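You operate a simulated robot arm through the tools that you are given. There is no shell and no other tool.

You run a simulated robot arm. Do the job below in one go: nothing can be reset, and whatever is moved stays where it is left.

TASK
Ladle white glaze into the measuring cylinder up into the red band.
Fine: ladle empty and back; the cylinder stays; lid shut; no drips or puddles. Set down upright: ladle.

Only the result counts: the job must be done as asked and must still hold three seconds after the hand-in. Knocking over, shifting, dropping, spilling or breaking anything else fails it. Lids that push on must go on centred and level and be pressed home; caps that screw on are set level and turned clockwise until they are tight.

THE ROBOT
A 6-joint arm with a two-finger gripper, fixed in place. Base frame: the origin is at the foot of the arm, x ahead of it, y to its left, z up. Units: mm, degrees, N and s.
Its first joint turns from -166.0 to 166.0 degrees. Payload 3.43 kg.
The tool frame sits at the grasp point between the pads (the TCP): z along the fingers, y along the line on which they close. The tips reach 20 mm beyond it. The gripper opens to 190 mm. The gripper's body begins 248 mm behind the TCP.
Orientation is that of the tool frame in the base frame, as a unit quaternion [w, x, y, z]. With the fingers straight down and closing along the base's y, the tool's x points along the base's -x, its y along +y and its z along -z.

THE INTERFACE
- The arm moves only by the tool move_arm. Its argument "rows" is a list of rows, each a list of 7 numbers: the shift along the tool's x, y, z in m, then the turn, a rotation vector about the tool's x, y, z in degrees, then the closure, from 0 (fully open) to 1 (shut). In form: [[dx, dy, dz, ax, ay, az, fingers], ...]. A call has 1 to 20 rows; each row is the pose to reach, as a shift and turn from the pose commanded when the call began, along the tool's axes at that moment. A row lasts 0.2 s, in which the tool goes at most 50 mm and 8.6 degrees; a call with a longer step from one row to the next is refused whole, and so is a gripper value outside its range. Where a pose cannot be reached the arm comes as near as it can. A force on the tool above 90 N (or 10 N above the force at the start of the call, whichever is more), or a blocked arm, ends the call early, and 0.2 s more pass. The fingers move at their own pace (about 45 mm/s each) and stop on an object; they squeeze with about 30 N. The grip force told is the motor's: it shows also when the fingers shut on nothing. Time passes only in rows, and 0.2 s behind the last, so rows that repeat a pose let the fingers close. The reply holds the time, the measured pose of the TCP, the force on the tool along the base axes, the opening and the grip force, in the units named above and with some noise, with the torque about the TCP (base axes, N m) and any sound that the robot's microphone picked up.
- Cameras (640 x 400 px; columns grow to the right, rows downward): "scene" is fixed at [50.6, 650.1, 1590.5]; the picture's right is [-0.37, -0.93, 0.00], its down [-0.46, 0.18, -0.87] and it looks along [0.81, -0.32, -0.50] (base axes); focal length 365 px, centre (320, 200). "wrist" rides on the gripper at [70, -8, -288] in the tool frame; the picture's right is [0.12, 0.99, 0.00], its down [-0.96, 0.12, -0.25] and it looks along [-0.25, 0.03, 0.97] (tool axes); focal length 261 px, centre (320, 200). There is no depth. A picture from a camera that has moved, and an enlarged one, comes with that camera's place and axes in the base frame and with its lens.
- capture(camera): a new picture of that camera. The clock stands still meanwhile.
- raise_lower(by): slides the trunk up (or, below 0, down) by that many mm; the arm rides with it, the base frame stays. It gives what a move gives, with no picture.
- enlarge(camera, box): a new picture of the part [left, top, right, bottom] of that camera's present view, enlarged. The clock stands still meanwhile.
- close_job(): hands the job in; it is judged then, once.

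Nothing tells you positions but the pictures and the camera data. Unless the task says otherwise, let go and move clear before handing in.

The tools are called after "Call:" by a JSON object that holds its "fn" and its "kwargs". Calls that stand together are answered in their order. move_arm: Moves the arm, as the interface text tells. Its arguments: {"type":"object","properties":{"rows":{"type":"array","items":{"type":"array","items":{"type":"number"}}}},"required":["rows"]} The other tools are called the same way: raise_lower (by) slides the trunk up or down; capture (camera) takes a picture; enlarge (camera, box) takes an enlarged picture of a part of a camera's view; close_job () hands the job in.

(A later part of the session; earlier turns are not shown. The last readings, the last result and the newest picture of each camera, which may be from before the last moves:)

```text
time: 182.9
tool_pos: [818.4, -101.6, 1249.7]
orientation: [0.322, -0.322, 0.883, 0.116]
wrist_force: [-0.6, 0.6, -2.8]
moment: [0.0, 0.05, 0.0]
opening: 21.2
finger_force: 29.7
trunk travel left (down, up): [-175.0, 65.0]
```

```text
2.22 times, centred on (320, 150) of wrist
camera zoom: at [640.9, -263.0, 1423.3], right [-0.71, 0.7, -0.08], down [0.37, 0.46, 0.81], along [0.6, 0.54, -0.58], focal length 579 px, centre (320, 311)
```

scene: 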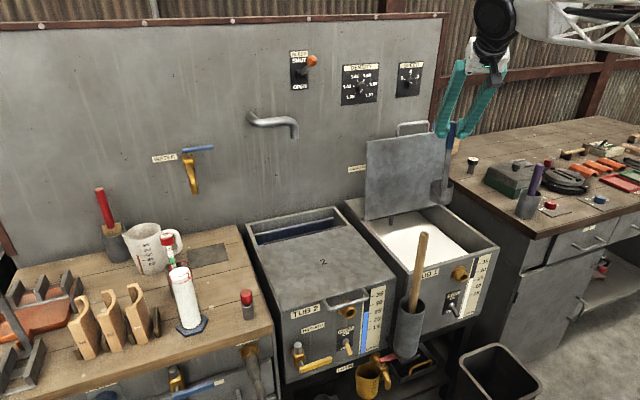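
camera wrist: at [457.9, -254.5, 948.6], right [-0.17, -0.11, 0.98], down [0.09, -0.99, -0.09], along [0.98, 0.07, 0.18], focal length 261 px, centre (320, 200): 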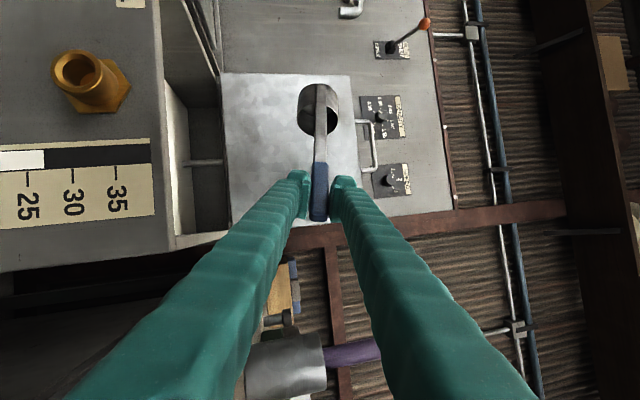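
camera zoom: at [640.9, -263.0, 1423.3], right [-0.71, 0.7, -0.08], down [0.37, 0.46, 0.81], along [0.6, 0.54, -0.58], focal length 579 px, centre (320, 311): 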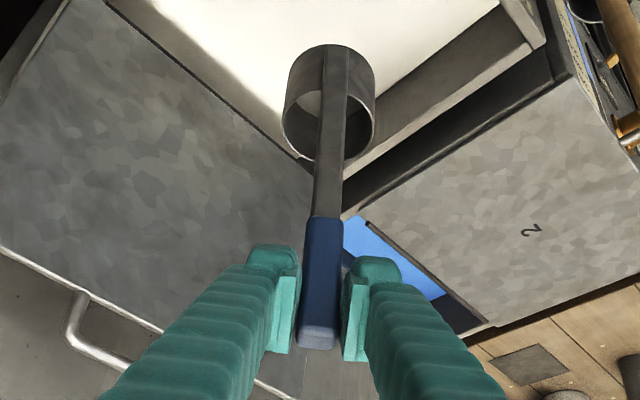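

From the side the ladle leans about 4.8° with its cup towards the gripper, plus about 1.5° sideways. I'll rotate the tool to make the ladle vertical and re-check.

Call:
{"fn": "move_arm", "kwargs": {"rows": [[0, 0, 0, -0.4, -1.6, 0.32, 1.0], [0, 0, 0, -0.8, -3.2, 0.65, 1.0], [0, 0, 0, -1.15, -4.7, 0.97, 1.0], [0, 0, 0, -1.15, -4.7, 0.97, 1.0]]}}

Call:
{"fn": "enlarge", "kwargs": {"camera": "scene", "box": [400, 100, 500, 220]}}

Call:
{"fn": "enlarge", "kwargs": {"camera": "wrist", "box": [240, 60, 400, 240]}}

```text
time: 183.9
tool_pos: [819.0, -102.4, 1249.2]
orientation: [0.354, -0.313, 0.87, 0.141]
wrist_force: [-0.8, 0.2, -2.7]
moment: [-0.12, 0.09, 0.0]
opening: 21.0
finger_force: 30.1
trunk travel left (down, up): [-175.0, 65.0]
```

```text
3.33 times, centred on (450, 160) of scene
camera zoom: at [50.6, 650.1, 1590.5], right [-0.37, -0.93, 0.0], down [-0.46, 0.18, -0.87], along [0.81, -0.32, -0.5], focal length 1218 px, centre (-113, 333)
```

zoom: 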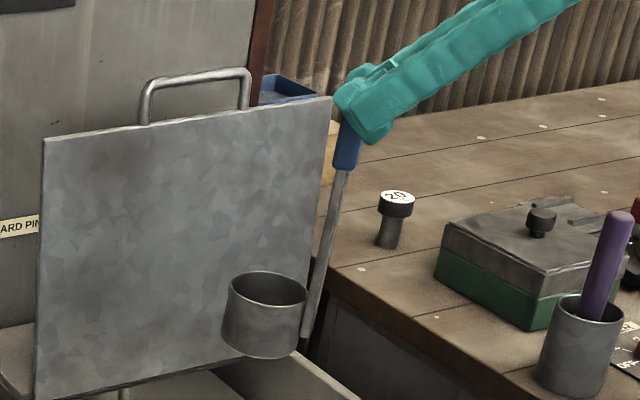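

```text
2.22 times, centred on (320, 150) of wrist
camera zoom: at [632.9, -274.9, 1402.7], right [-0.7, 0.71, -0.06], down [0.33, 0.4, 0.86], along [0.63, 0.58, -0.51], focal length 579 px, centre (320, 311)
```

zoom: 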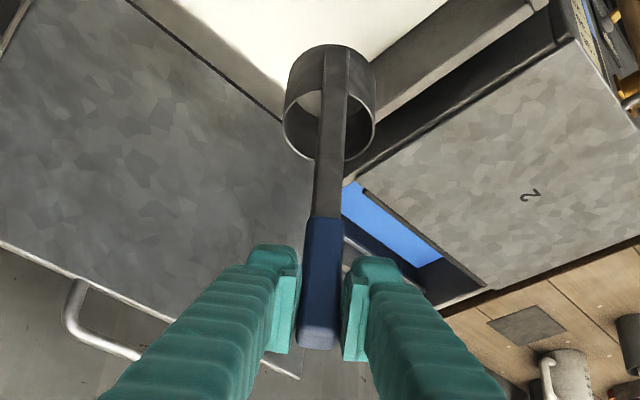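

The ladle is now vertical in both views. I'll carry it back to above its place on the bench, turning the heading back to 0°.

Call:
{"fn": "move_arm", "kwargs": {"rows": [[-0.0033, 0.0063, 0.0043, 0.34, -0.01, 0.34, 1.0], [-0.0103, 0.0199, 0.0136, 1.07, -0.04, 1.08, 1.0], [-0.0212, 0.0408, 0.0278, 2.2, -0.07, 2.22, 1.0], [-0.0348, 0.067, 0.0456, 3.61, -0.12, 3.64, 1.0], [-0.0503, 0.0968, 0.066, 5.22, -0.18, 5.25, 1.0], [-0.0667, 0.1282, 0.0874, 6.91, -0.23, 6.96, 1.0], [-0.0835, 0.1606, 0.1095, 8.66, -0.29, 8.72, 1.0], [-0.1009, 0.1941, 0.1323, 10.5, -0.35, 10.5, 1.0], [-0.1186, 0.2281, 0.1555, 12.3, -0.41, 12.4, 1.0], [-0.1361, 0.2616, 0.1783, 14.1, -0.48, 14.2, 1.0], [-0.1535, 0.295, 0.2011, 15.9, -0.54, 16.0, 1.0], [-0.1712, 0.329, 0.2243, 17.7, -0.6, 17.9, 1.0], [-0.1886, 0.3625, 0.2471, 19.5, -0.66, 19.7, 1.0], [-0.2054, 0.3949, 0.2692, 21.3, -0.72, 21.4, 1.0], [-0.2218, 0.4263, 0.2906, 23.0, -0.77, 23.1, 1.0], [-0.2373, 0.4561, 0.311, 24.6, -0.83, 24.8, 1.0], [-0.2509, 0.4823, 0.3288, 26.0, -0.88, 26.2, 1.0], [-0.2618, 0.5032, 0.343, 27.1, -0.91, 27.3, 1.0], [-0.2688, 0.5168, 0.3523, 27.9, -0.94, 28.1, 1.0], [-0.2721, 0.5231, 0.3566, 28.2, -0.95, 28.4, 1.0]]}}

Call:
{"fn": "capture", "kwargs": {"camera": "scene"}}

Call:
{"fn": "enlarge", "kwargs": {"camera": "wrist", "box": [240, 50, 420, 240]}}

Call:
{"fn": "enlarge", "kwargs": {"camera": "scene", "box": [180, 150, 300, 310]}}

```text
time: 188.1
tool_pos: [821.5, 585.2, 1199.7]
orientation: [0.382, 0.004, 0.924, 0.011]
wrist_force: [-0.3, -0.4, -1.8]
moment: [0.02, 0.18, 0.0]
opening: 21.1
finger_force: 29.6
trunk travel left (down, up): [-175.0, 65.0]
```

```text
taken
```

scene: 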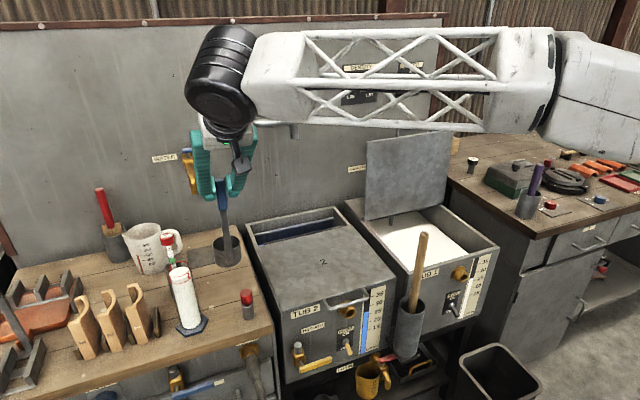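

```text
2.11 times, centred on (330, 145) of wrist
camera zoom: at [568.6, 572.8, 1354.4], right [-0.09, 0.99, -0.06], down [0.51, 0.1, 0.86], along [0.86, 0.04, -0.51], focal length 549 px, centre (299, 316)
```

zoom: 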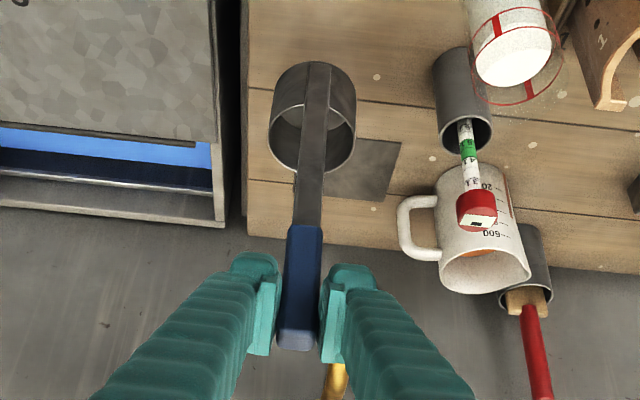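

```text
2.50 times, centred on (240, 230) of scene
camera zoom: at [50.6, 650.1, 1590.5], right [-0.37, -0.93, 0.0], down [-0.46, 0.18, -0.87], along [0.81, -0.32, -0.5], focal length 913 px, centre (520, 125)
```

zoom: 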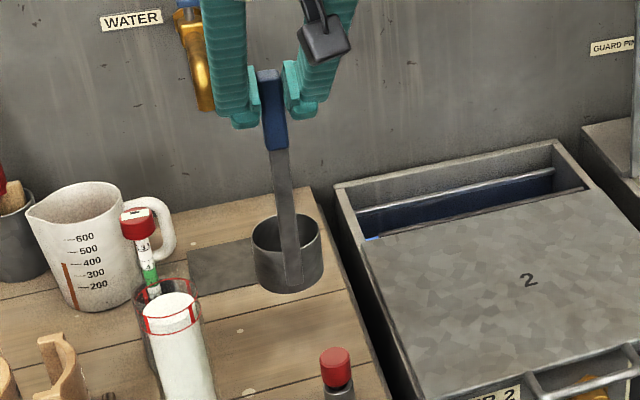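

The ladle hangs vertically above its place. I'll lower it most of the way to the bench.

Call:
{"fn": "move_arm", "kwargs": {"rows": [[0.0085, -0.0003, 0.0085, 0, 0, 0, 1.0], [0.0212, -0.0007, 0.0212, 0, 0, 0, 1.0], [0.0339, -0.0011, 0.034, 0, 0, 0, 1.0], [0.0466, -0.0015, 0.0467, 0, 0, 0, 1.0], [0.0565, -0.0019, 0.0566, 0, 0, 0, 1.0], [0.0565, -0.0019, 0.0566, 0, 0, 0, 1.0]]}}

Call:
{"fn": "enlarge", "kwargs": {"camera": "scene", "box": [195, 205, 275, 330]}}

Call:
{"fn": "enlarge", "kwargs": {"camera": "wrist", "box": [240, 50, 420, 240]}}

```text
time: 189.5
tool_pos: [821.2, 584.7, 1119.2]
orientation: [0.38, 0.005, 0.925, 0.01]
wrist_force: [-0.1, -0.6, -3.1]
moment: [0.02, 0.1, 0.03]
opening: 20.9
finger_force: 30.2
trunk travel left (down, up): [-175.0, 65.0]
```

```text
3.20 times, centred on (235, 268) of scene
camera zoom: at [50.6, 650.1, 1590.5], right [-0.37, -0.93, 0.0], down [-0.46, 0.18, -0.87], along [0.81, -0.32, -0.5], focal length 1169 px, centre (592, -16)
```

zoom: 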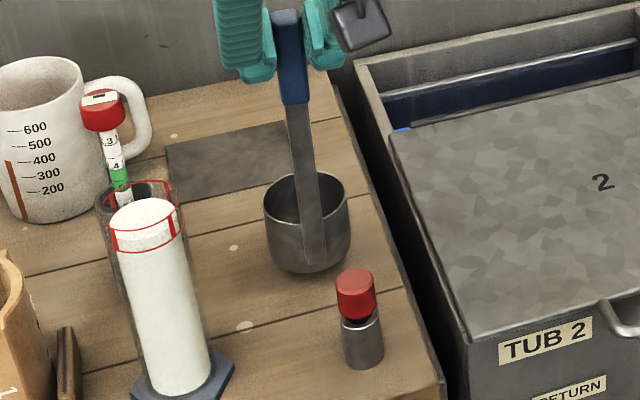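

```text
2.11 times, centred on (330, 145) of wrist
camera zoom: at [568.3, 572.4, 1273.5], right [-0.09, 0.99, -0.06], down [0.51, 0.1, 0.86], along [0.86, 0.04, -0.51], focal length 549 px, centre (299, 316)
```

zoom: 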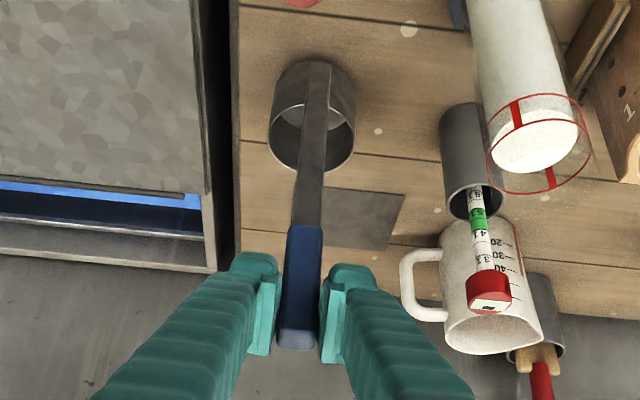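

The cup is about 19 mm above the bench and some 3 mm to the left of its original spot. I'll correct that and lower in small steps, watching the force.

Call:
{"fn": "move_arm", "kwargs": {"rows": [[0.0028, -0.0016, 0.0028, 0, 0, 0, 1.0], [0.0056, -0.0032, 0.0057, 0, 0, 0, 1.0], [0.0085, -0.0033, 0.0085, 0, 0, 0, 1.0], [0.0085, -0.0033, 0.0085, 0, 0, 0, 1.0]]}}

Call:
{"fn": "move_arm", "kwargs": {"rows": [[0.0014, 0, 0.0014, 0, 0, 0, 1.0], [0.0021, 0, 0.0021, 0, 0, 0, 1.0], [0.0021, 0, 0.0021, 0, 0, 0, 1.0]]}}

Call:
{"fn": "enlarge", "kwargs": {"camera": "scene", "box": [195, 205, 275, 330]}}

```text
time: 190.5
tool_pos: [820.9, 583.4, 1106.9]
orientation: [0.381, 0.004, 0.925, 0.011]
wrist_force: [-0.6, -0.2, -2.6]
moment: [-0.01, 0.11, 0.02]
opening: 21.1
finger_force: 30.3
trunk travel left (down, up): [-175.0, 65.0]
```

```text
time: 191.3
tool_pos: [820.8, 583.3, 1105.5]
orientation: [0.381, 0.004, 0.925, 0.011]
wrist_force: [0.0, 0.2, 0.5]
moment: [0.0, -0.03, 0.02]
opening: 21.1
finger_force: 29.8
trunk travel left (down, up): [-175.0, 65.0]
```

```text
3.20 times, centred on (235, 268) of scene
camera zoom: at [50.6, 650.1, 1590.5], right [-0.37, -0.93, 0.0], down [-0.46, 0.18, -0.87], along [0.81, -0.32, -0.5], focal length 1169 px, centre (592, -16)
```

zoom: 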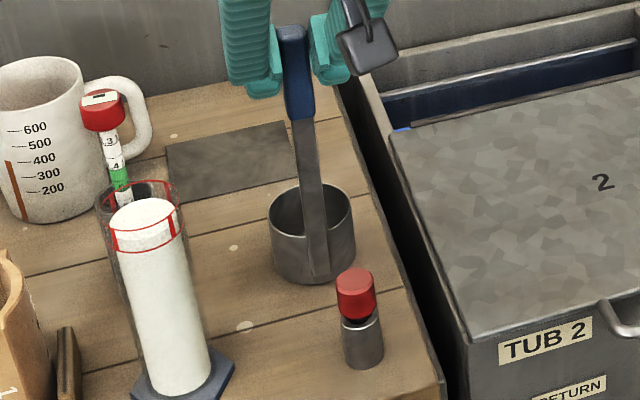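

The ladle now rests on the bench in its original place, with its weight off the gripper. I'll open the fingers gently.

Call:
{"fn": "move_arm", "kwargs": {"rows": [[0, 0, 0, 0, 0, 0, 0.88], [0, 0, 0, 0, 0, 0, 0.86], [0, 0, 0, 0, 0, 0, 0.83], [0, 0, 0, 0, 0, 0, 0.78], [0, 0, 0, 0, 0, 0, 0.72], [0, 0, 0, 0, 0, 0, 0.7]]}}

Call:
{"fn": "enlarge", "kwargs": {"camera": "scene", "box": [195, 205, 275, 330]}}

Call:
{"fn": "enlarge", "kwargs": {"camera": "wrist", "box": [240, 50, 420, 240]}}

```text
time: 192.7
tool_pos: [821.7, 583.0, 1105.1]
orientation: [0.38, 0.005, 0.925, 0.01]
wrist_force: [-0.3, 0.2, 0.3]
moment: [-0.01, 0.01, 0.0]
opening: 57.0
finger_force: 0.1
trunk travel left (down, up): [-175.0, 65.0]
```

```text
3.20 times, centred on (235, 268) of scene
camera zoom: at [50.6, 650.1, 1590.5], right [-0.37, -0.93, 0.0], down [-0.46, 0.18, -0.87], along [0.81, -0.32, -0.5], focal length 1169 px, centre (592, -16)
```

zoom: 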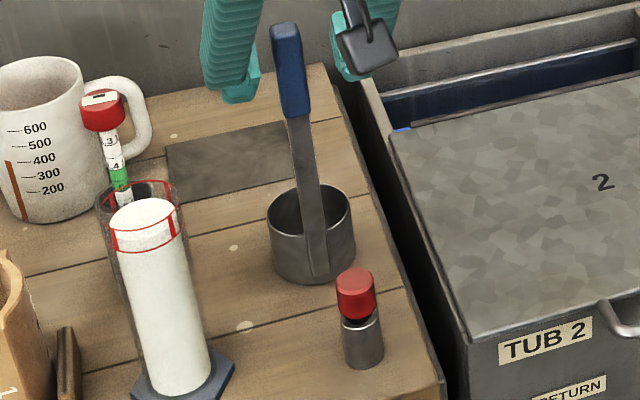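

```text
2.11 times, centred on (330, 145) of wrist
camera zoom: at [568.2, 569.7, 1258.7], right [-0.08, 0.99, -0.06], down [0.51, 0.1, 0.86], along [0.86, 0.04, -0.51], focal length 549 px, centre (299, 316)
```

zoom: 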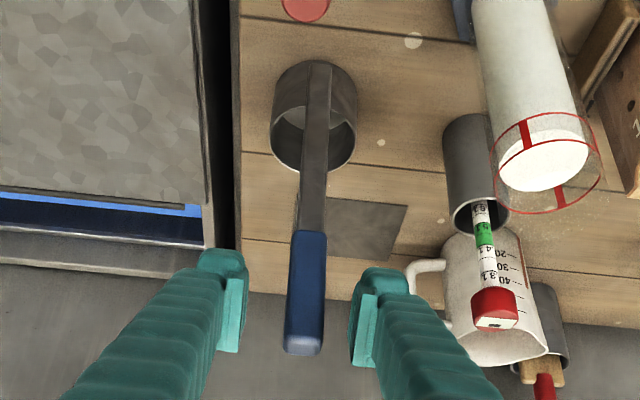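

The ladle stands upright on its own in its place. I'll back the gripper straight out along the tool axis.

Call:
{"fn": "move_arm", "kwargs": {"rows": [[0, 0, -0.015, 0, 0, 0, 0.7], [0, 0, -0.04, 0, 0, 0, 0.7], [0, 0, -0.075, 0, 0, 0, 0.7], [0, 0, -0.115, 0, 0, 0, 0.7], [0, 0, -0.155, 0, 0, 0, 0.7], [0, 0, -0.19, 0, 0, 0, 0.7], [0, 0, -0.19, 0, 0, 0, 0.7]]}}

Call:
{"fn": "capture", "kwargs": {"camera": "scene"}}

Call:
{"fn": "enlarge", "kwargs": {"camera": "scene", "box": [195, 205, 275, 330]}}

Call:
{"fn": "enlarge", "kwargs": {"camera": "wrist", "box": [290, 60, 450, 220]}}

```text
time: 194.3
tool_pos: [686.4, 579.0, 1240.4]
orientation: [0.38, 0.003, 0.925, 0.012]
wrist_force: [1.4, 0.4, 0.4]
moment: [0.02, 0.01, 0.03]
opening: 56.9
finger_force: 0.0
trunk travel left (down, up): [-175.0, 65.0]
```

```text
taken
```

scene: 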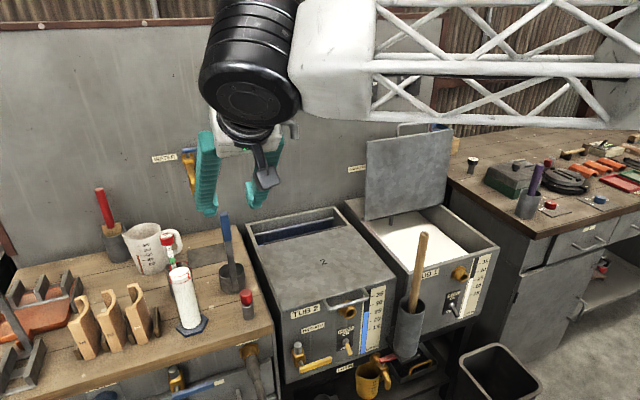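

```text
3.20 times, centred on (235, 268) of scene
camera zoom: at [50.6, 650.1, 1590.5], right [-0.37, -0.93, 0.0], down [-0.46, 0.18, -0.87], along [0.81, -0.32, -0.5], focal length 1169 px, centre (592, -16)
```

zoom: 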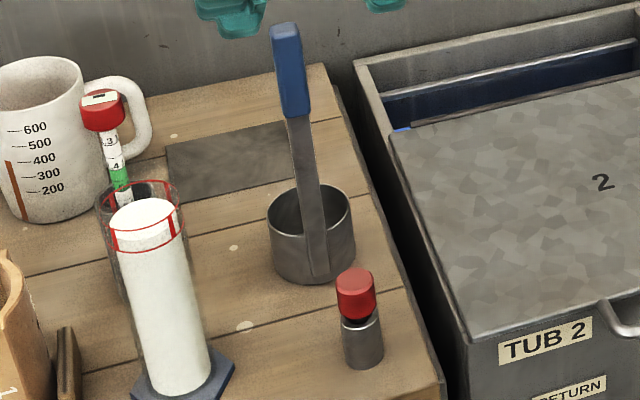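

```text
2.50 times, centred on (370, 140) of wrist
camera zoom: at [434.5, 566.5, 1394.6], right [-0.08, 0.99, -0.06], down [0.51, 0.1, 0.86], along [0.86, 0.04, -0.51], focal length 652 px, centre (195, 350)
```

zoom: 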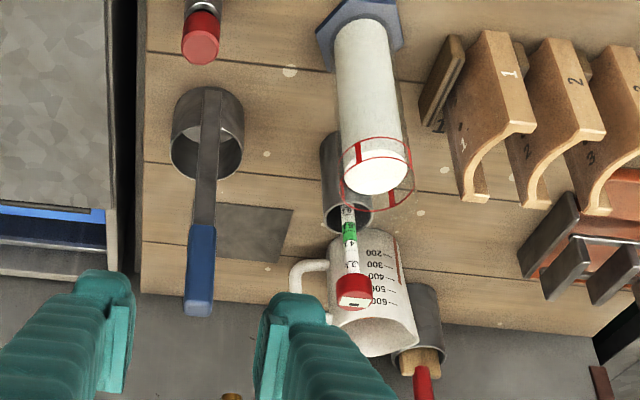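

The ladle is back and upright, the bench is clean, and the level is in the band. The remaining job is to shut the tub 1 lid; I'll move over to it with the tool aligned in the arm's own plane.

Call:
{"fn": "move_arm", "kwargs": {"rows": [[-0.003, -0.0129, 0.0001, 0.09, 0, 0.05, 0.72], [-0.0092, -0.0386, 0.0002, 0.26, -0.01, 0.15, 0.75], [-0.0184, -0.0773, 0.0004, 0.53, -0.02, 0.3, 0.8], [-0.0276, -0.1159, 0.0006, 0.79, -0.03, 0.45, 0.84], [-0.0368, -0.1546, 0.0008, 1.06, -0.04, 0.6, 0.84], [-0.046, -0.1932, 0.001, 1.32, -0.05, 0.75, 0.84], [-0.0552, -0.2318, 0.0012, 1.58, -0.05, 0.9, 0.84], [-0.0644, -0.2705, 0.0014, 1.85, -0.06, 1.05, 0.84], [-0.0736, -0.3091, 0.0016, 2.11, -0.07, 1.2, 0.84], [-0.0828, -0.3478, 0.0018, 2.38, -0.08, 1.35, 0.84], [-0.092, -0.3864, 0.002, 2.64, -0.09, 1.5, 0.84], [-0.1013, -0.425, 0.0022, 2.9, -0.1, 1.65, 0.84], [-0.1105, -0.4637, 0.0024, 3.17, -0.11, 1.8, 0.84], [-0.1197, -0.5023, 0.0026, 3.43, -0.12, 1.95, 0.84], [-0.1289, -0.541, 0.0028, 3.7, -0.13, 2.1, 0.84], [-0.1381, -0.5796, 0.003, 3.96, -0.14, 2.25, 0.84], [-0.1473, -0.6182, 0.0032, 4.22, -0.14, 2.4, 0.84], [-0.1519, -0.6376, 0.0033, 4.36, -0.15, 2.48, 0.84], [-0.1534, -0.644, 0.0033, 4.4, -0.15, 2.5, 0.84], [-0.1534, -0.644, 0.0033, 4.4, -0.15, 2.5, 0.84]]}}

Call:
{"fn": "move_arm", "kwargs": {"rows": [[0, 0, 0, 0, 0, -8.2, 0.84], [0, 0, 0, 0, 0, -16.4, 0.84], [0, 0, 0, 0, 0, -24.6, 0.84], [0, 0, 0, 0, 0, -32.8, 0.84], [0, 0, 0, 0, 0, -41, 0.84], [0, 0, 0, 0, 0, -49.2, 0.84], [0, 0, 0, 0, 0, -57.4, 0.84], [0, 0, 0, 0, 0, -65.6, 0.84], [0, 0, 0, 0, 0, -73.8, 0.84], [0, 0, 0, 0, 0, -82, 0.84], [0, 0, 0, 0, 0, -90, 0.84], [0, 0, 0, 0, 0, -90, 0.84]]}}

Call:
{"fn": "capture", "kwargs": {"camera": "wrist"}}

Call:
{"fn": "capture", "kwargs": {"camera": "scene"}}

```text
time: 198.5
tool_pos: [798.1, -67.2, 1331.2]
orientation: [0.381, 0.039, 0.924, -0.017]
wrist_force: [-0.3, -0.9, 0.9]
moment: [-0.01, -0.06, 0.0]
opening: 30.2
finger_force: 0.0
trunk travel left (down, up): [-175.0, 65.0]
```

```text
time: 201.1
tool_pos: [798.4, -67.2, 1330.1]
orientation: [0.258, -0.625, 0.681, -0.281]
wrist_force: [0.5, 1.0, -0.4]
moment: [-0.04, -0.03, 0.01]
opening: 30.4
finger_force: 0.1
trunk travel left (down, up): [-175.0, 65.0]
```

```text
taken
camera wrist: at [596.5, -121.6, 1539.9], right [-0.71, -0.06, -0.7], down [-0.17, 0.98, 0.09], along [0.68, 0.19, -0.71], focal length 261 px, centre (320, 200)
```

wrist: 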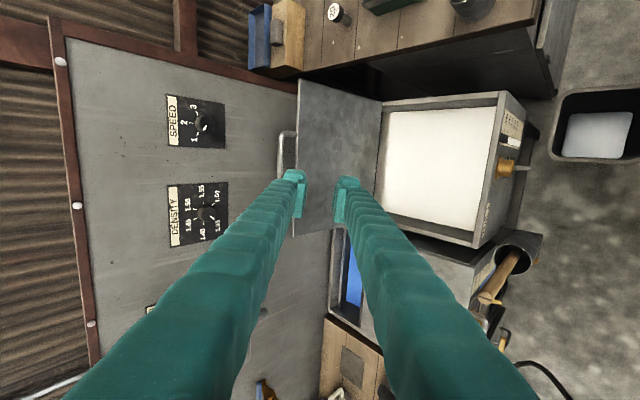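

```text
taken
```

scene: 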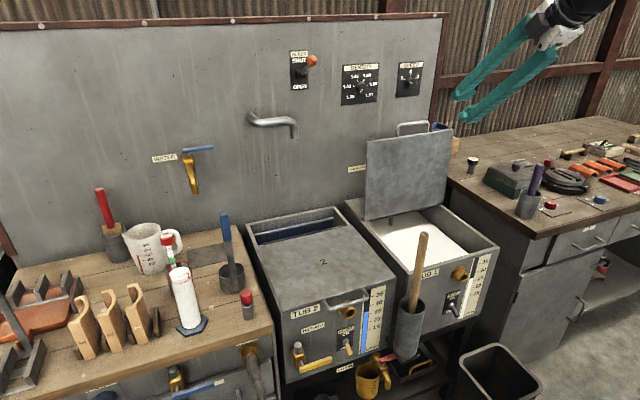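

The gripper is rolled with fingers closing in the vertical plane, above and in front of the open lid. I'll zoom in to locate the lid's handle bar.

Call:
{"fn": "enlarge", "kwargs": {"camera": "wrist", "box": [250, 70, 410, 250]}}

Call:
{"fn": "enlarge", "kwargs": {"camera": "scene", "box": [355, 105, 465, 235]}}

```text
2.22 times, centred on (330, 160) of wrist
camera zoom: at [596.5, -121.6, 1539.9], right [-0.71, -0.06, -0.7], down [-0.17, 0.98, 0.09], along [0.68, 0.19, -0.71], focal length 579 px, centre (298, 289)
```

zoom: 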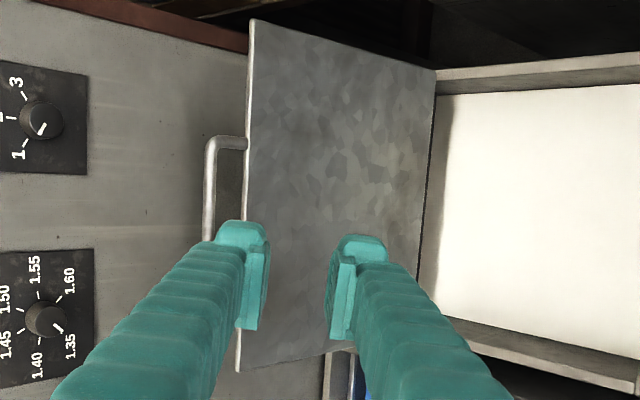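

```text
3.08 times, centred on (410, 170) of scene
camera zoom: at [50.6, 650.1, 1590.5], right [-0.37, -0.93, 0.0], down [-0.46, 0.18, -0.87], along [0.81, -0.32, -0.5], focal length 1124 px, centre (43, 292)
```

zoom: 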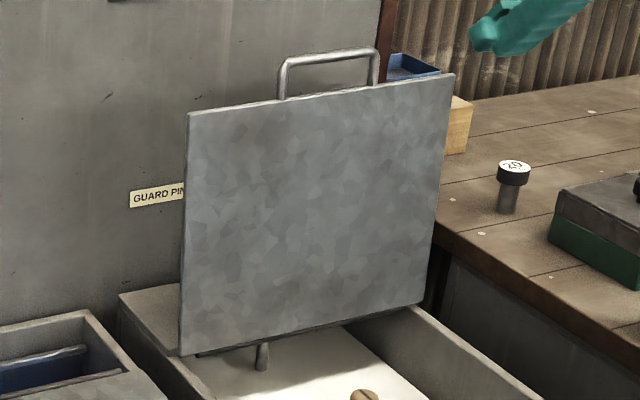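

The bar is at about x≈1056, z≈1194, unchanged since I left it. I'll move to a pre-grasp point 100 mm short of it.

Call:
{"fn": "move_arm", "kwargs": {"rows": [[-0.0002, -0.0088, 0.0179, 0, 0, 0, 0.84], [-0.0004, -0.0262, 0.0536, 0, 0, 0, 0.84], [-0.0007, -0.0437, 0.0894, 0, 0, 0, 0.84], [-0.0009, -0.0612, 0.1252, 0, 0, 0, 0.84], [-0.0011, -0.0787, 0.1609, 0, 0, 0, 0.84], [-0.0013, -0.0875, 0.1788, 0, 0, 0, 0.84], [-0.0013, -0.0875, 0.1788, 0, 0, 0, 0.84]]}}

Call:
{"fn": "enlarge", "kwargs": {"camera": "wrist", "box": [240, 80, 400, 260]}}

Call:
{"fn": "enlarge", "kwargs": {"camera": "scene", "box": [370, 70, 470, 170]}}

```text
time: 202.7
tool_pos: [987.0, -82.2, 1264.4]
orientation: [0.258, -0.624, 0.682, -0.281]
wrist_force: [0.3, 0.0, -0.6]
moment: [0.04, -0.01, 0.01]
opening: 30.3
finger_force: 0.1
trunk travel left (down, up): [-175.0, 65.0]
```

```text
2.22 times, centred on (320, 170) of wrist
camera zoom: at [784.3, -136.5, 1473.6], right [-0.71, -0.06, -0.7], down [-0.17, 0.98, 0.09], along [0.68, 0.19, -0.71], focal length 579 px, centre (320, 267)
```

zoom: 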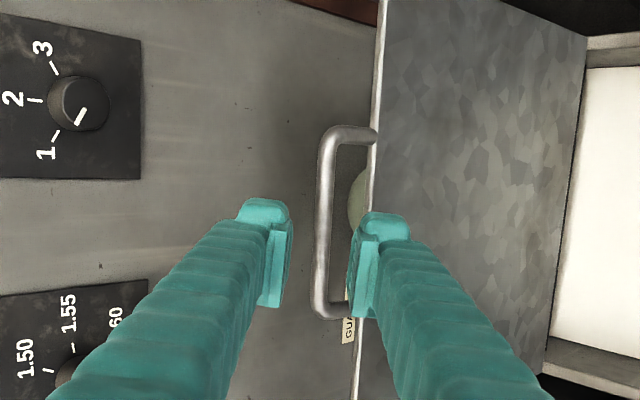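

```text
4.00 times, centred on (420, 120) of scene
camera zoom: at [50.6, 650.1, 1590.5], right [-0.37, -0.93, 0.0], down [-0.46, 0.18, -0.87], along [0.81, -0.32, -0.5], focal length 1462 px, centre (-80, 520)
```

zoom: 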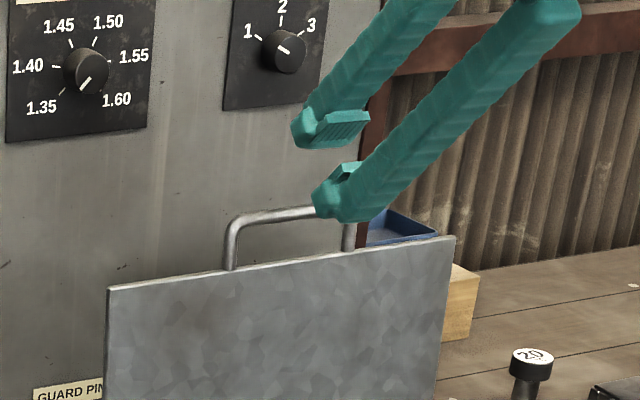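

The bar is nearly centred in the gripper's line, about 92 mm ahead. I'll advance 65 mm with a 5 mm correction and look again.

Call:
{"fn": "move_arm", "kwargs": {"rows": [[0, 0.0015, 0.02, 0, 0, 0, 0.84], [0, 0.003, 0.04, 0, 0, 0, 0.84], [0, 0.0045, 0.055, 0, 0, 0, 0.84], [0, 0.005, 0.065, 0, 0, 0, 0.84], [0, 0.005, 0.065, 0, 0, 0, 0.84]]}}

Call:
{"fn": "enlarge", "kwargs": {"camera": "wrist", "box": [240, 80, 400, 260]}}

Call:
{"fn": "enlarge", "kwargs": {"camera": "scene", "box": [370, 70, 470, 170]}}

```text
time: 203.9
tool_pos: [1029.4, -84.8, 1216.4]
orientation: [0.258, -0.625, 0.681, -0.281]
wrist_force: [-0.1, -0.3, 0.7]
moment: [0.04, -0.01, -0.03]
opening: 30.5
finger_force: 0.0
trunk travel left (down, up): [-175.0, 65.0]
```

```text
2.22 times, centred on (320, 170) of wrist
camera zoom: at [826.6, -139.6, 1425.5], right [-0.71, -0.06, -0.7], down [-0.17, 0.98, 0.09], along [0.68, 0.19, -0.71], focal length 579 px, centre (320, 267)
```

zoom: 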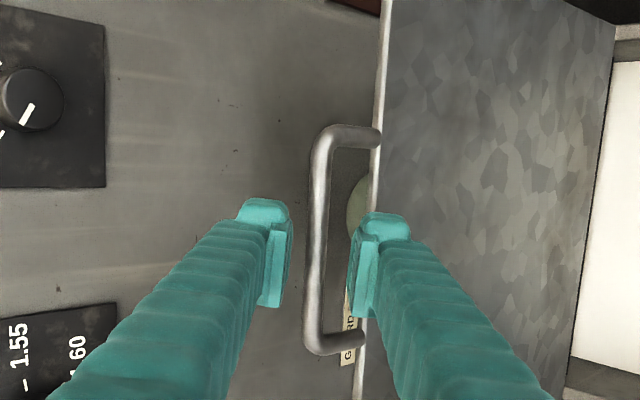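

```text
4.00 times, centred on (420, 120) of scene
camera zoom: at [50.6, 650.1, 1590.5], right [-0.37, -0.93, 0.0], down [-0.46, 0.18, -0.87], along [0.81, -0.32, -0.5], focal length 1462 px, centre (-80, 520)
```

zoom: 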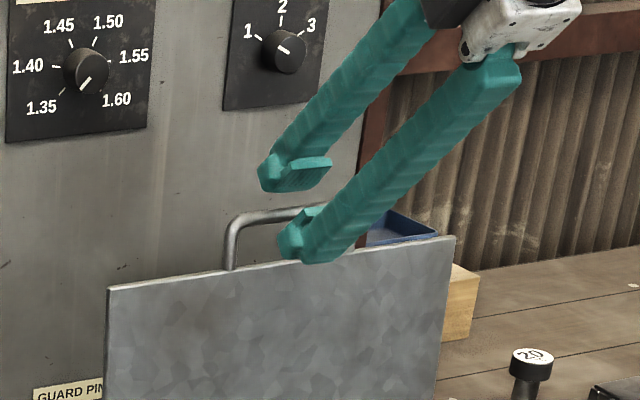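

The bar is centred. I'll narrow the opening to 20 mm to keep the lower finger clear of the lid edge, and advance 22 mm more.

Call:
{"fn": "move_arm", "kwargs": {"rows": [[0, 0, 0, 0, 0, 0, 0.87], [0, 0, 0, 0, 0, 0, 0.892], [0, 0, 0.01, 0, 0, 0, 0.892], [0, 0, 0.018, 0, 0, 0, 0.892], [0, 0, 0.022, 0, 0, 0, 0.892], [0, 0, 0.022, 0, 0, 0, 0.892]]}}

Call:
{"fn": "enlarge", "kwargs": {"camera": "wrist", "box": [260, 120, 380, 260]}}

Call:
{"fn": "enlarge", "kwargs": {"camera": "scene", "box": [380, 90, 460, 170]}}

```text
time: 205.3
tool_pos: [1043.0, -87.3, 1199.6]
orientation: [0.258, -0.625, 0.681, -0.281]
wrist_force: [0.1, -0.2, 0.0]
moment: [-0.02, 0.03, 0.0]
opening: 20.3
finger_force: 0.1
trunk travel left (down, up): [-175.0, 65.0]
```

```text
2.86 times, centred on (320, 190) of wrist
camera zoom: at [841.9, -141.1, 1409.1], right [-0.71, -0.06, -0.7], down [-0.17, 0.98, 0.09], along [0.68, 0.19, -0.71], focal length 745 px, centre (320, 229)
```

zoom: 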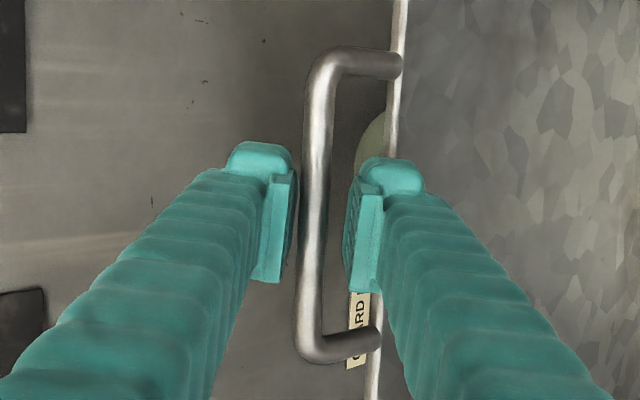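

```text
5.00 times, centred on (420, 130) of scene
camera zoom: at [50.6, 650.1, 1590.5], right [-0.37, -0.93, 0.0], down [-0.46, 0.18, -0.87], along [0.81, -0.32, -0.5], focal length 1827 px, centre (-180, 550)
```

zoom: 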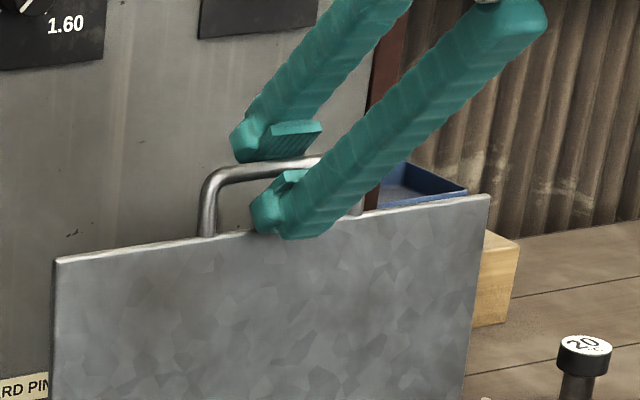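

The bar is between the pads. Closing on it.

Call:
{"fn": "move_arm", "kwargs": {"rows": [[0, -0.001, 0, 0, 0, 0, 0.95], [0, -0.002, 0, 0, 0, 0, 1.0], [0, -0.002, 0, 0, 0, 0, 1.0], [0, -0.002, 0, 0, 0, 0, 1.0]]}}

Call:
{"fn": "enlarge", "kwargs": {"camera": "wrist", "box": [260, 120, 380, 260]}}

```text
time: 206.3
tool_pos: [1044.7, -85.9, 1201.1]
orientation: [0.258, -0.626, 0.681, -0.28]
wrist_force: [0.1, -1.4, 0.9]
moment: [-0.94, -0.01, 0.97]
opening: 10.6
finger_force: 43.7
trunk travel left (down, up): [-175.0, 65.0]
```

```text
2.86 times, centred on (320, 190) of wrist
camera zoom: at [843.2, -141.2, 1410.5], right [-0.71, -0.06, -0.7], down [-0.17, 0.98, 0.09], along [0.68, 0.19, -0.71], focal length 745 px, centre (320, 229)
```

zoom: 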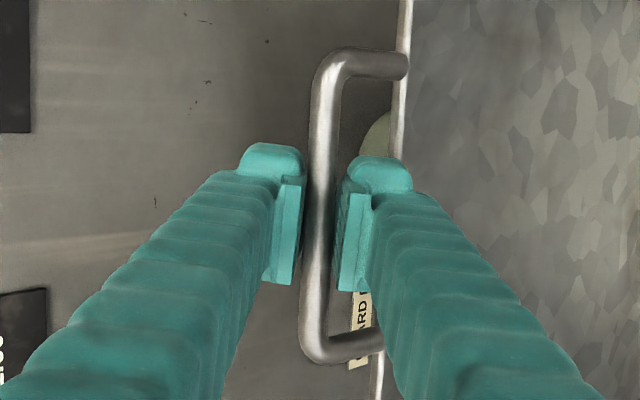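

The bar is held. I'll draw the lid forward past vertical along its arc, pitching the tool down as it goes so that the wrist stays in its comfortable range.

Call:
{"fn": "move_arm", "kwargs": {"rows": [[0.0013, 0.0107, -0.0107, -1.17, -0.11, -0.12, 1.0], [0.0026, 0.0219, -0.0208, -2.33, -0.22, -0.25, 1.0], [0.0039, 0.0335, -0.0304, -3.5, -0.33, -0.37, 1.0], [0.0052, 0.0456, -0.0395, -4.67, -0.44, -0.5, 1.0], [0.0064, 0.058, -0.048, -5.83, -0.55, -0.62, 1.0], [0.0077, 0.0708, -0.056, -7.0, -0.66, -0.75, 1.0]]}}

Call:
{"fn": "enlarge", "kwargs": {"camera": "wrist", "box": [260, 120, 380, 260]}}

Call:
{"fn": "enlarge", "kwargs": {"camera": "scene", "box": [350, 80, 500, 250]}}

```text
time: 207.7
tool_pos: [954.0, -86.5, 1192.0]
orientation: [0.222, -0.646, 0.691, -0.237]
wrist_force: [-0.4, 1.6, 7.0]
moment: [-1.31, -0.05, 1.1]
opening: 9.3
finger_force: 43.3
trunk travel left (down, up): [-175.0, 65.0]
```

```text
2.86 times, centred on (320, 190) of wrist
camera zoom: at [780.6, -146.6, 1423.3], right [-0.79, -0.07, -0.61], down [-0.18, 0.98, 0.12], along [0.59, 0.21, -0.78], focal length 745 px, centre (320, 229)
```

zoom: 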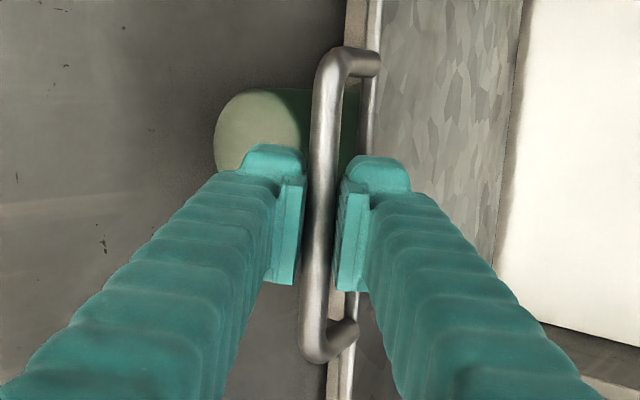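

```text
2.35 times, centred on (425, 165) of scene
camera zoom: at [50.6, 650.1, 1590.5], right [-0.37, -0.93, 0.0], down [-0.46, 0.18, -0.87], along [0.81, -0.32, -0.5], focal length 860 px, centre (73, 282)
```

zoom: 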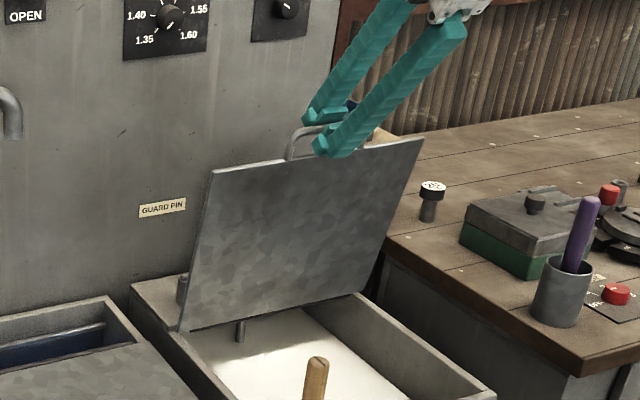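

The lid follows smoothly with small forces. I'll continue down the arc.

Call:
{"fn": "move_arm", "kwargs": {"rows": [[0.001, 0.014, -0.0059, -1.29, -0.11, -0.15, 1.0], [0.002, 0.0282, -0.011, -2.57, -0.21, -0.3, 1.0], [0.0029, 0.0426, -0.0156, -3.86, -0.32, -0.45, 1.0], [0.0039, 0.0572, -0.0195, -5.14, -0.43, -0.6, 1.0], [0.0048, 0.0719, -0.0228, -6.43, -0.54, -0.75, 1.0], [0.0057, 0.0868, -0.0255, -7.71, -0.64, -0.9, 1.0], [0.0066, 0.1018, -0.0275, -9.0, -0.75, -1.05, 1.0]]}}

Call:
{"fn": "enlarge", "kwargs": {"camera": "scene", "box": [350, 80, 500, 250]}}

```text
time: 209.3
tool_pos: [857.3, -87.0, 1150.5]
orientation: [0.172, -0.67, 0.7, -0.18]
wrist_force: [-2.4, -1.5, 5.9]
moment: [-1.29, -0.06, 1.23]
opening: 8.3
finger_force: 41.6
trunk travel left (down, up): [-175.0, 65.0]
```

```text
2.35 times, centred on (425, 165) of scene
camera zoom: at [50.6, 650.1, 1590.5], right [-0.37, -0.93, 0.0], down [-0.46, 0.18, -0.87], along [0.81, -0.32, -0.5], focal length 860 px, centre (73, 282)
```

zoom: 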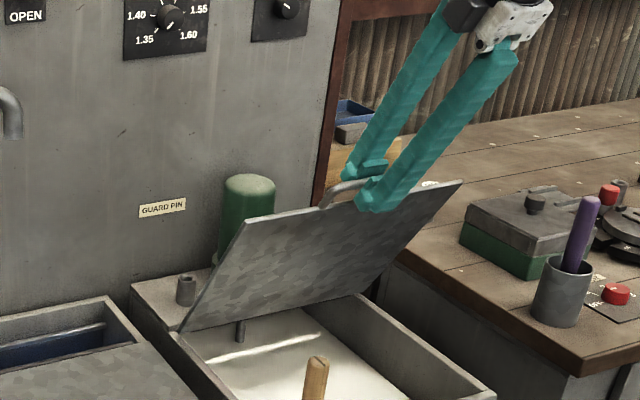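

The lid is at about 58° and moving freely. Continuing down.

Call:
{"fn": "move_arm", "kwargs": {"rows": [[0.0006, 0.0151, 0.0011, -1.29, -0.07, -0.16, 1.0], [0.0011, 0.0302, 0.0028, -2.57, -0.14, -0.31, 1.0], [0.0017, 0.0451, 0.0051, -3.86, -0.21, -0.47, 1.0], [0.0022, 0.06, 0.0082, -5.14, -0.29, -0.63, 1.0], [0.0027, 0.0746, 0.0119, -6.43, -0.36, -0.79, 1.0], [0.0032, 0.0892, 0.0161, -7.71, -0.43, -0.94, 1.0], [0.0036, 0.1035, 0.021, -9.0, -0.5, -1.1, 1.0]]}}

Call:
{"fn": "enlarge", "kwargs": {"camera": "scene", "box": [350, 80, 500, 250]}}

```text
time: 210.9
tool_pos: [775.7, -86.5, 1082.2]
orientation: [0.12, -0.688, 0.705, -0.123]
wrist_force: [-1.7, -3.6, 2.3]
moment: [-0.9, -0.05, 1.43]
opening: 7.2
finger_force: 40.7
trunk travel left (down, up): [-175.0, 65.0]
```

```text
2.35 times, centred on (425, 165) of scene
camera zoom: at [50.6, 650.1, 1590.5], right [-0.37, -0.93, 0.0], down [-0.46, 0.18, -0.87], along [0.81, -0.32, -0.5], focal length 860 px, centre (73, 282)
```

zoom: 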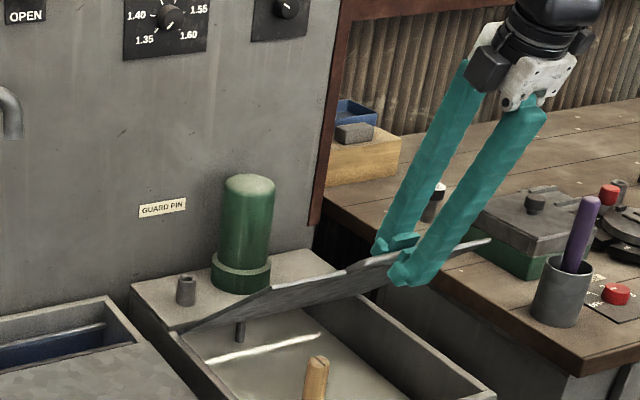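

About 41° now, still smooth. Continuing.

Call:
{"fn": "move_arm", "kwargs": {"rows": [[0.0002, 0.0131, 0.0077, -1.43, -0.04, -0.14, 1.0], [0.0005, 0.0257, 0.0159, -2.86, -0.07, -0.28, 1.0], [0.0007, 0.0381, 0.0247, -4.29, -0.11, -0.42, 1.0], [0.0009, 0.05, 0.0341, -5.71, -0.14, -0.55, 1.0], [0.001, 0.0616, 0.0438, -7.14, -0.18, -0.69, 1.0], [0.0012, 0.0726, 0.0542, -8.57, -0.21, -0.83, 1.0], [0.0014, 0.0832, 0.0649, -10.0, -0.25, -0.97, 1.0]]}}

Call:
{"fn": "enlarge", "kwargs": {"camera": "scene", "box": [350, 100, 500, 280]}}

Call:
{"fn": "enlarge", "kwargs": {"camera": "wrist", "box": [260, 120, 380, 260]}}

```text
time: 212.5
tool_pos: [720.0, -87.4, 993.7]
orientation: [0.061, -0.701, 0.708, -0.06]
wrist_force: [-9.7, -3.0, 3.6]
moment: [0.08, -0.09, -0.29]
opening: 6.6
finger_force: 40.8
trunk travel left (down, up): [-175.0, 65.0]
```

```text
2.22 times, centred on (425, 190) of scene
camera zoom: at [50.6, 650.1, 1590.5], right [-0.37, -0.93, 0.0], down [-0.46, 0.18, -0.87], along [0.81, -0.32, -0.5], focal length 812 px, centre (87, 222)
```

zoom: 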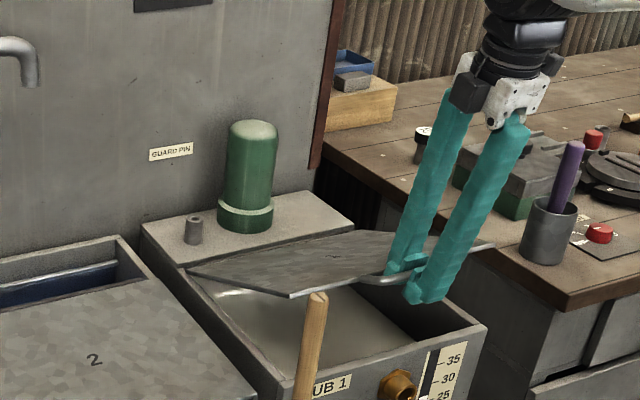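

```text
2.86 times, centred on (320, 190) of wrist
camera zoom: at [678.7, -157.8, 1276.9], right [-0.98, -0.11, -0.17], down [-0.15, 0.96, 0.23], along [0.14, 0.25, -0.96], focal length 745 px, centre (320, 229)
```

zoom: 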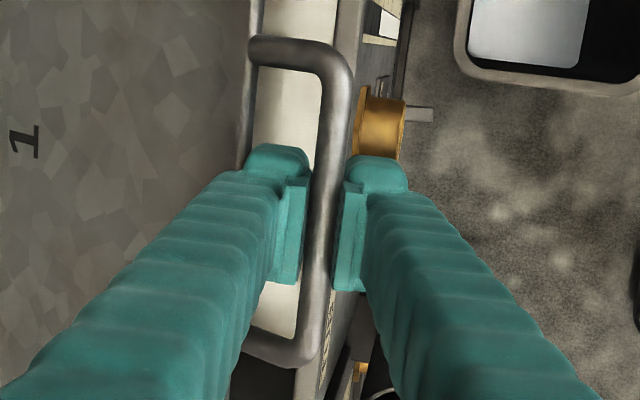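

About 23° left. I'll bring it nearly shut.

Call:
{"fn": "move_arm", "kwargs": {"rows": [[0, 0.0086, 0.0127, -1.14, 0, 0, 1.0], [0, 0.0166, 0.0259, -2.29, 0, 0, 1.0], [0, 0.0239, 0.0393, -3.43, 0, 0, 1.0], [0, 0.0307, 0.0529, -4.57, 0, 0, 1.0], [0, 0.0364, 0.067, -5.71, 0, 0, 1.0], [0, 0.0415, 0.0812, -6.86, 0, 0, 1.0], [0, 0.0459, 0.0957, -8.0, 0, 0, 1.0]]}}

Call:
{"fn": "enlarge", "kwargs": {"camera": "scene", "box": [350, 130, 500, 310]}}

Call:
{"fn": "enlarge", "kwargs": {"camera": "wrist", "box": [260, 120, 380, 260]}}

```text
time: 214.1
tool_pos: [690.6, -85.4, 890.7]
orientation: [0.01, -0.704, 0.71, -0.011]
wrist_force: [-29.5, 3.3, -0.2]
moment: [0.16, -0.3, -0.56]
opening: 6.3
finger_force: 40.5
trunk travel left (down, up): [-175.0, 65.0]
```

```text
2.22 times, centred on (425, 220) of scene
camera zoom: at [50.6, 650.1, 1590.5], right [-0.37, -0.93, 0.0], down [-0.46, 0.18, -0.87], along [0.81, -0.32, -0.5], focal length 812 px, centre (87, 156)
```

zoom: 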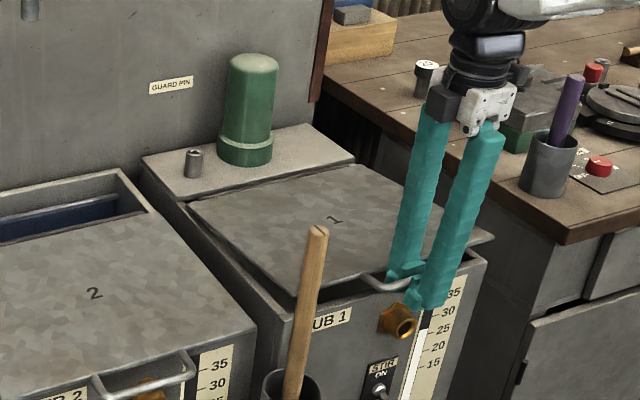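

```text
2.86 times, centred on (320, 190) of wrist
camera zoom: at [689.5, -157.9, 1177.0], right [-0.99, -0.11, -0.03], down [-0.12, 0.96, 0.24], along [0.0, 0.25, -0.97], focal length 745 px, centre (320, 229)
```

zoom: 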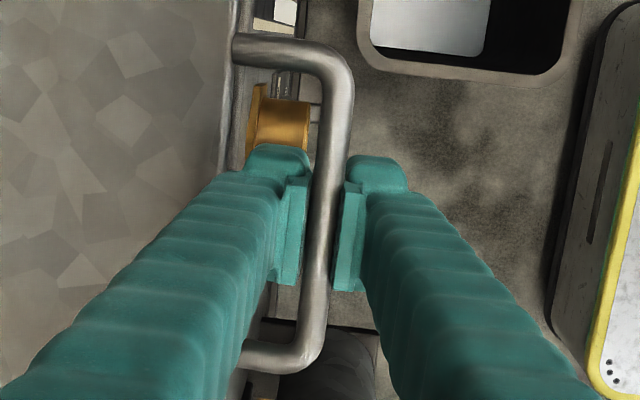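

The lid is nearly down, with a mild outward pull. I'll ease the radius and lower it onto the tub.

Call:
{"fn": "move_arm", "kwargs": {"rows": [[0, 0.0024, 0.006, 0, 0, 0, 1.0], [0, 0.0045, 0.013, 0, 0, 0, 1.0], [0, 0.006, 0.02, 0, 0, 0, 1.0], [0, 0.0065, 0.026, 0, 0, 0, 1.0], [0, 0.007, 0.031, 0, 0, 0, 1.0], [0, 0.007, 0.031, 0, 0, 0, 1.0]]}}

Call:
{"fn": "enlarge", "kwargs": {"camera": "scene", "box": [350, 180, 500, 310]}}

```text
time: 215.5
tool_pos: [686.6, -86.7, 859.1]
orientation: [0.011, -0.704, 0.71, -0.011]
wrist_force: [10.8, 1.9, -2.2]
moment: [0.05, 0.09, -0.59]
opening: 6.8
finger_force: 40.3
trunk travel left (down, up): [-175.0, 65.0]
```

```text
3.08 times, centred on (425, 245) of scene
camera zoom: at [50.6, 650.1, 1590.5], right [-0.37, -0.93, 0.0], down [-0.46, 0.18, -0.87], along [0.81, -0.32, -0.5], focal length 1124 px, centre (-3, 62)
```

zoom: 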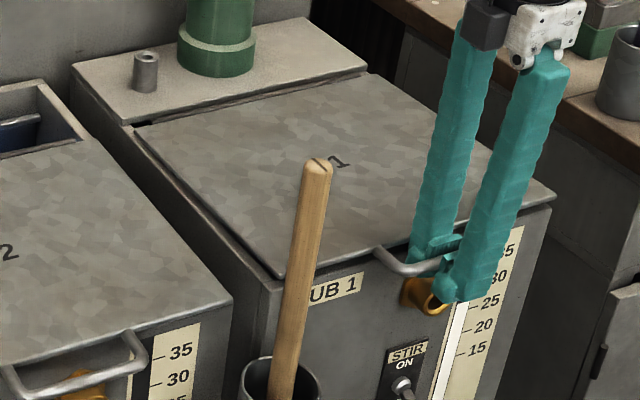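

Only a few millimetres remain. I'll lower gently until it seats.

Call:
{"fn": "move_arm", "kwargs": {"rows": [[0, -0.001, 0.002, 0, 0, 0, 1.0], [0, -0.001, 0.004, 0, 0, 0, 1.0], [0, -0.001, 0.006, 0, 0, 0, 1.0], [0, -0.001, 0.008, 0, 0, 0, 1.0], [0, -0.001, 0.008, 0, 0, 0, 1.0]]}}

Call:
{"fn": "enlarge", "kwargs": {"camera": "scene", "box": [350, 180, 500, 310]}}

Call:
{"fn": "capture", "kwargs": {"camera": "wrist"}}

```text
time: 216.7
tool_pos: [687.2, -86.1, 850.2]
orientation: [0.012, -0.704, 0.71, -0.011]
wrist_force: [9.8, 1.9, -3.0]
moment: [0.0, 0.1, -0.62]
opening: 6.6
finger_force: 40.3
trunk travel left (down, up): [-175.0, 65.0]
```

```text
3.08 times, centred on (425, 245) of scene
camera zoom: at [50.6, 650.1, 1590.5], right [-0.37, -0.93, 0.0], down [-0.46, 0.18, -0.87], along [0.81, -0.32, -0.5], focal length 1124 px, centre (-3, 62)
```

zoom: 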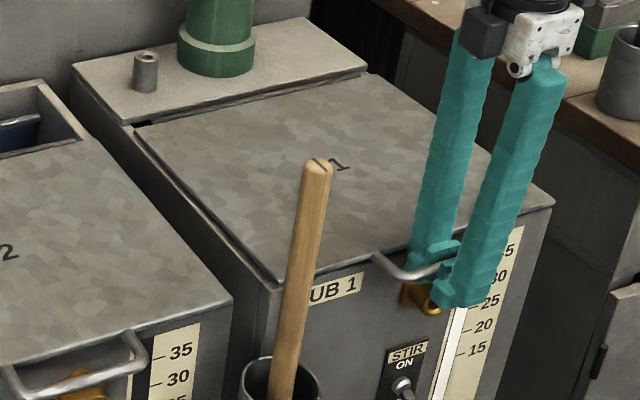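

```text
taken
camera wrist: at [686.3, -158.0, 1138.3], right [-0.99, -0.11, -0.03], down [-0.12, 0.96, 0.24], along [0.0, 0.25, -0.97], focal length 261 px, centre (320, 200)
```

wrist: 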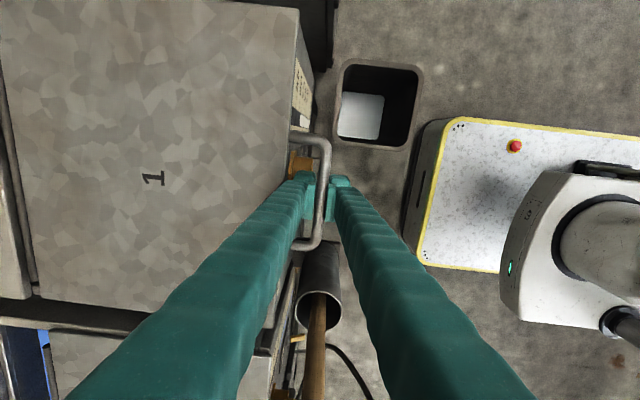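

No contact force yet. I'll continue down a little more in small steps.

Call:
{"fn": "move_arm", "kwargs": {"rows": [[0, 0, 0.002, 0, 0, 0, 1.0], [0, 0, 0.004, 0, 0, 0, 1.0], [0, 0, 0.006, 0, 0, 0, 1.0], [0, 0, 0.006, 0, 0, 0, 1.0]]}}

Call:
{"fn": "enlarge", "kwargs": {"camera": "scene", "box": [380, 230, 510, 340]}}

```text
time: 217.7
tool_pos: [686.2, -86.2, 845.7]
orientation: [0.012, -0.704, 0.71, -0.011]
wrist_force: [11.5, 0.6, -2.2]
moment: [0.03, 0.12, -0.65]
opening: 6.3
finger_force: 40.7
trunk travel left (down, up): [-175.0, 65.0]
```

```text
3.64 times, centred on (445, 285) of scene
camera zoom: at [50.6, 650.1, 1590.5], right [-0.37, -0.93, 0.0], down [-0.46, 0.18, -0.87], along [0.81, -0.32, -0.5], focal length 1329 px, centre (-134, -109)
```

zoom: 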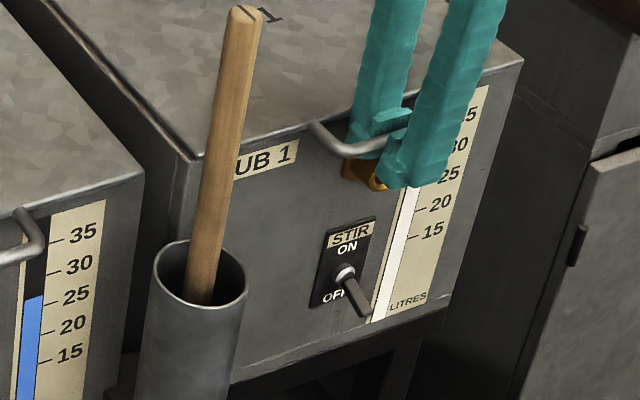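

The picture now matches the original closed position exactly. I'll press down slightly to confirm it is seated.

Call:
{"fn": "move_arm", "kwargs": {"rows": [[0, 0, 0.002, 0, 0, 0, 1.0], [0, 0, 0.004, 0, 0, 0, 1.0], [0, 0, 0.004, 0, 0, 0, 1.0]]}}

Call:
{"fn": "enlarge", "kwargs": {"camera": "scene", "box": [330, 190, 510, 310]}}

```text
time: 218.5
tool_pos: [687.0, -86.2, 843.9]
orientation: [0.012, -0.704, 0.71, -0.013]
wrist_force: [4.6, 2.5, 36.1]
moment: [0.0, 0.06, -0.51]
opening: 6.5
finger_force: 41.0
trunk travel left (down, up): [-175.0, 65.0]
```

```text
3.33 times, centred on (420, 250) of scene
camera zoom: at [50.6, 650.1, 1590.5], right [-0.37, -0.93, 0.0], down [-0.46, 0.18, -0.87], along [0.81, -0.32, -0.5], focal length 1218 px, centre (-13, 33)
```

zoom: 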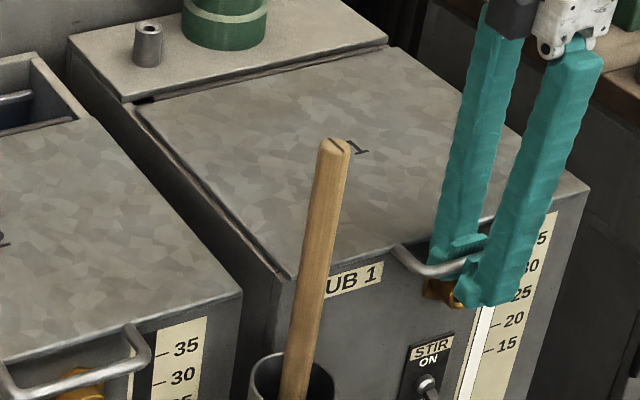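

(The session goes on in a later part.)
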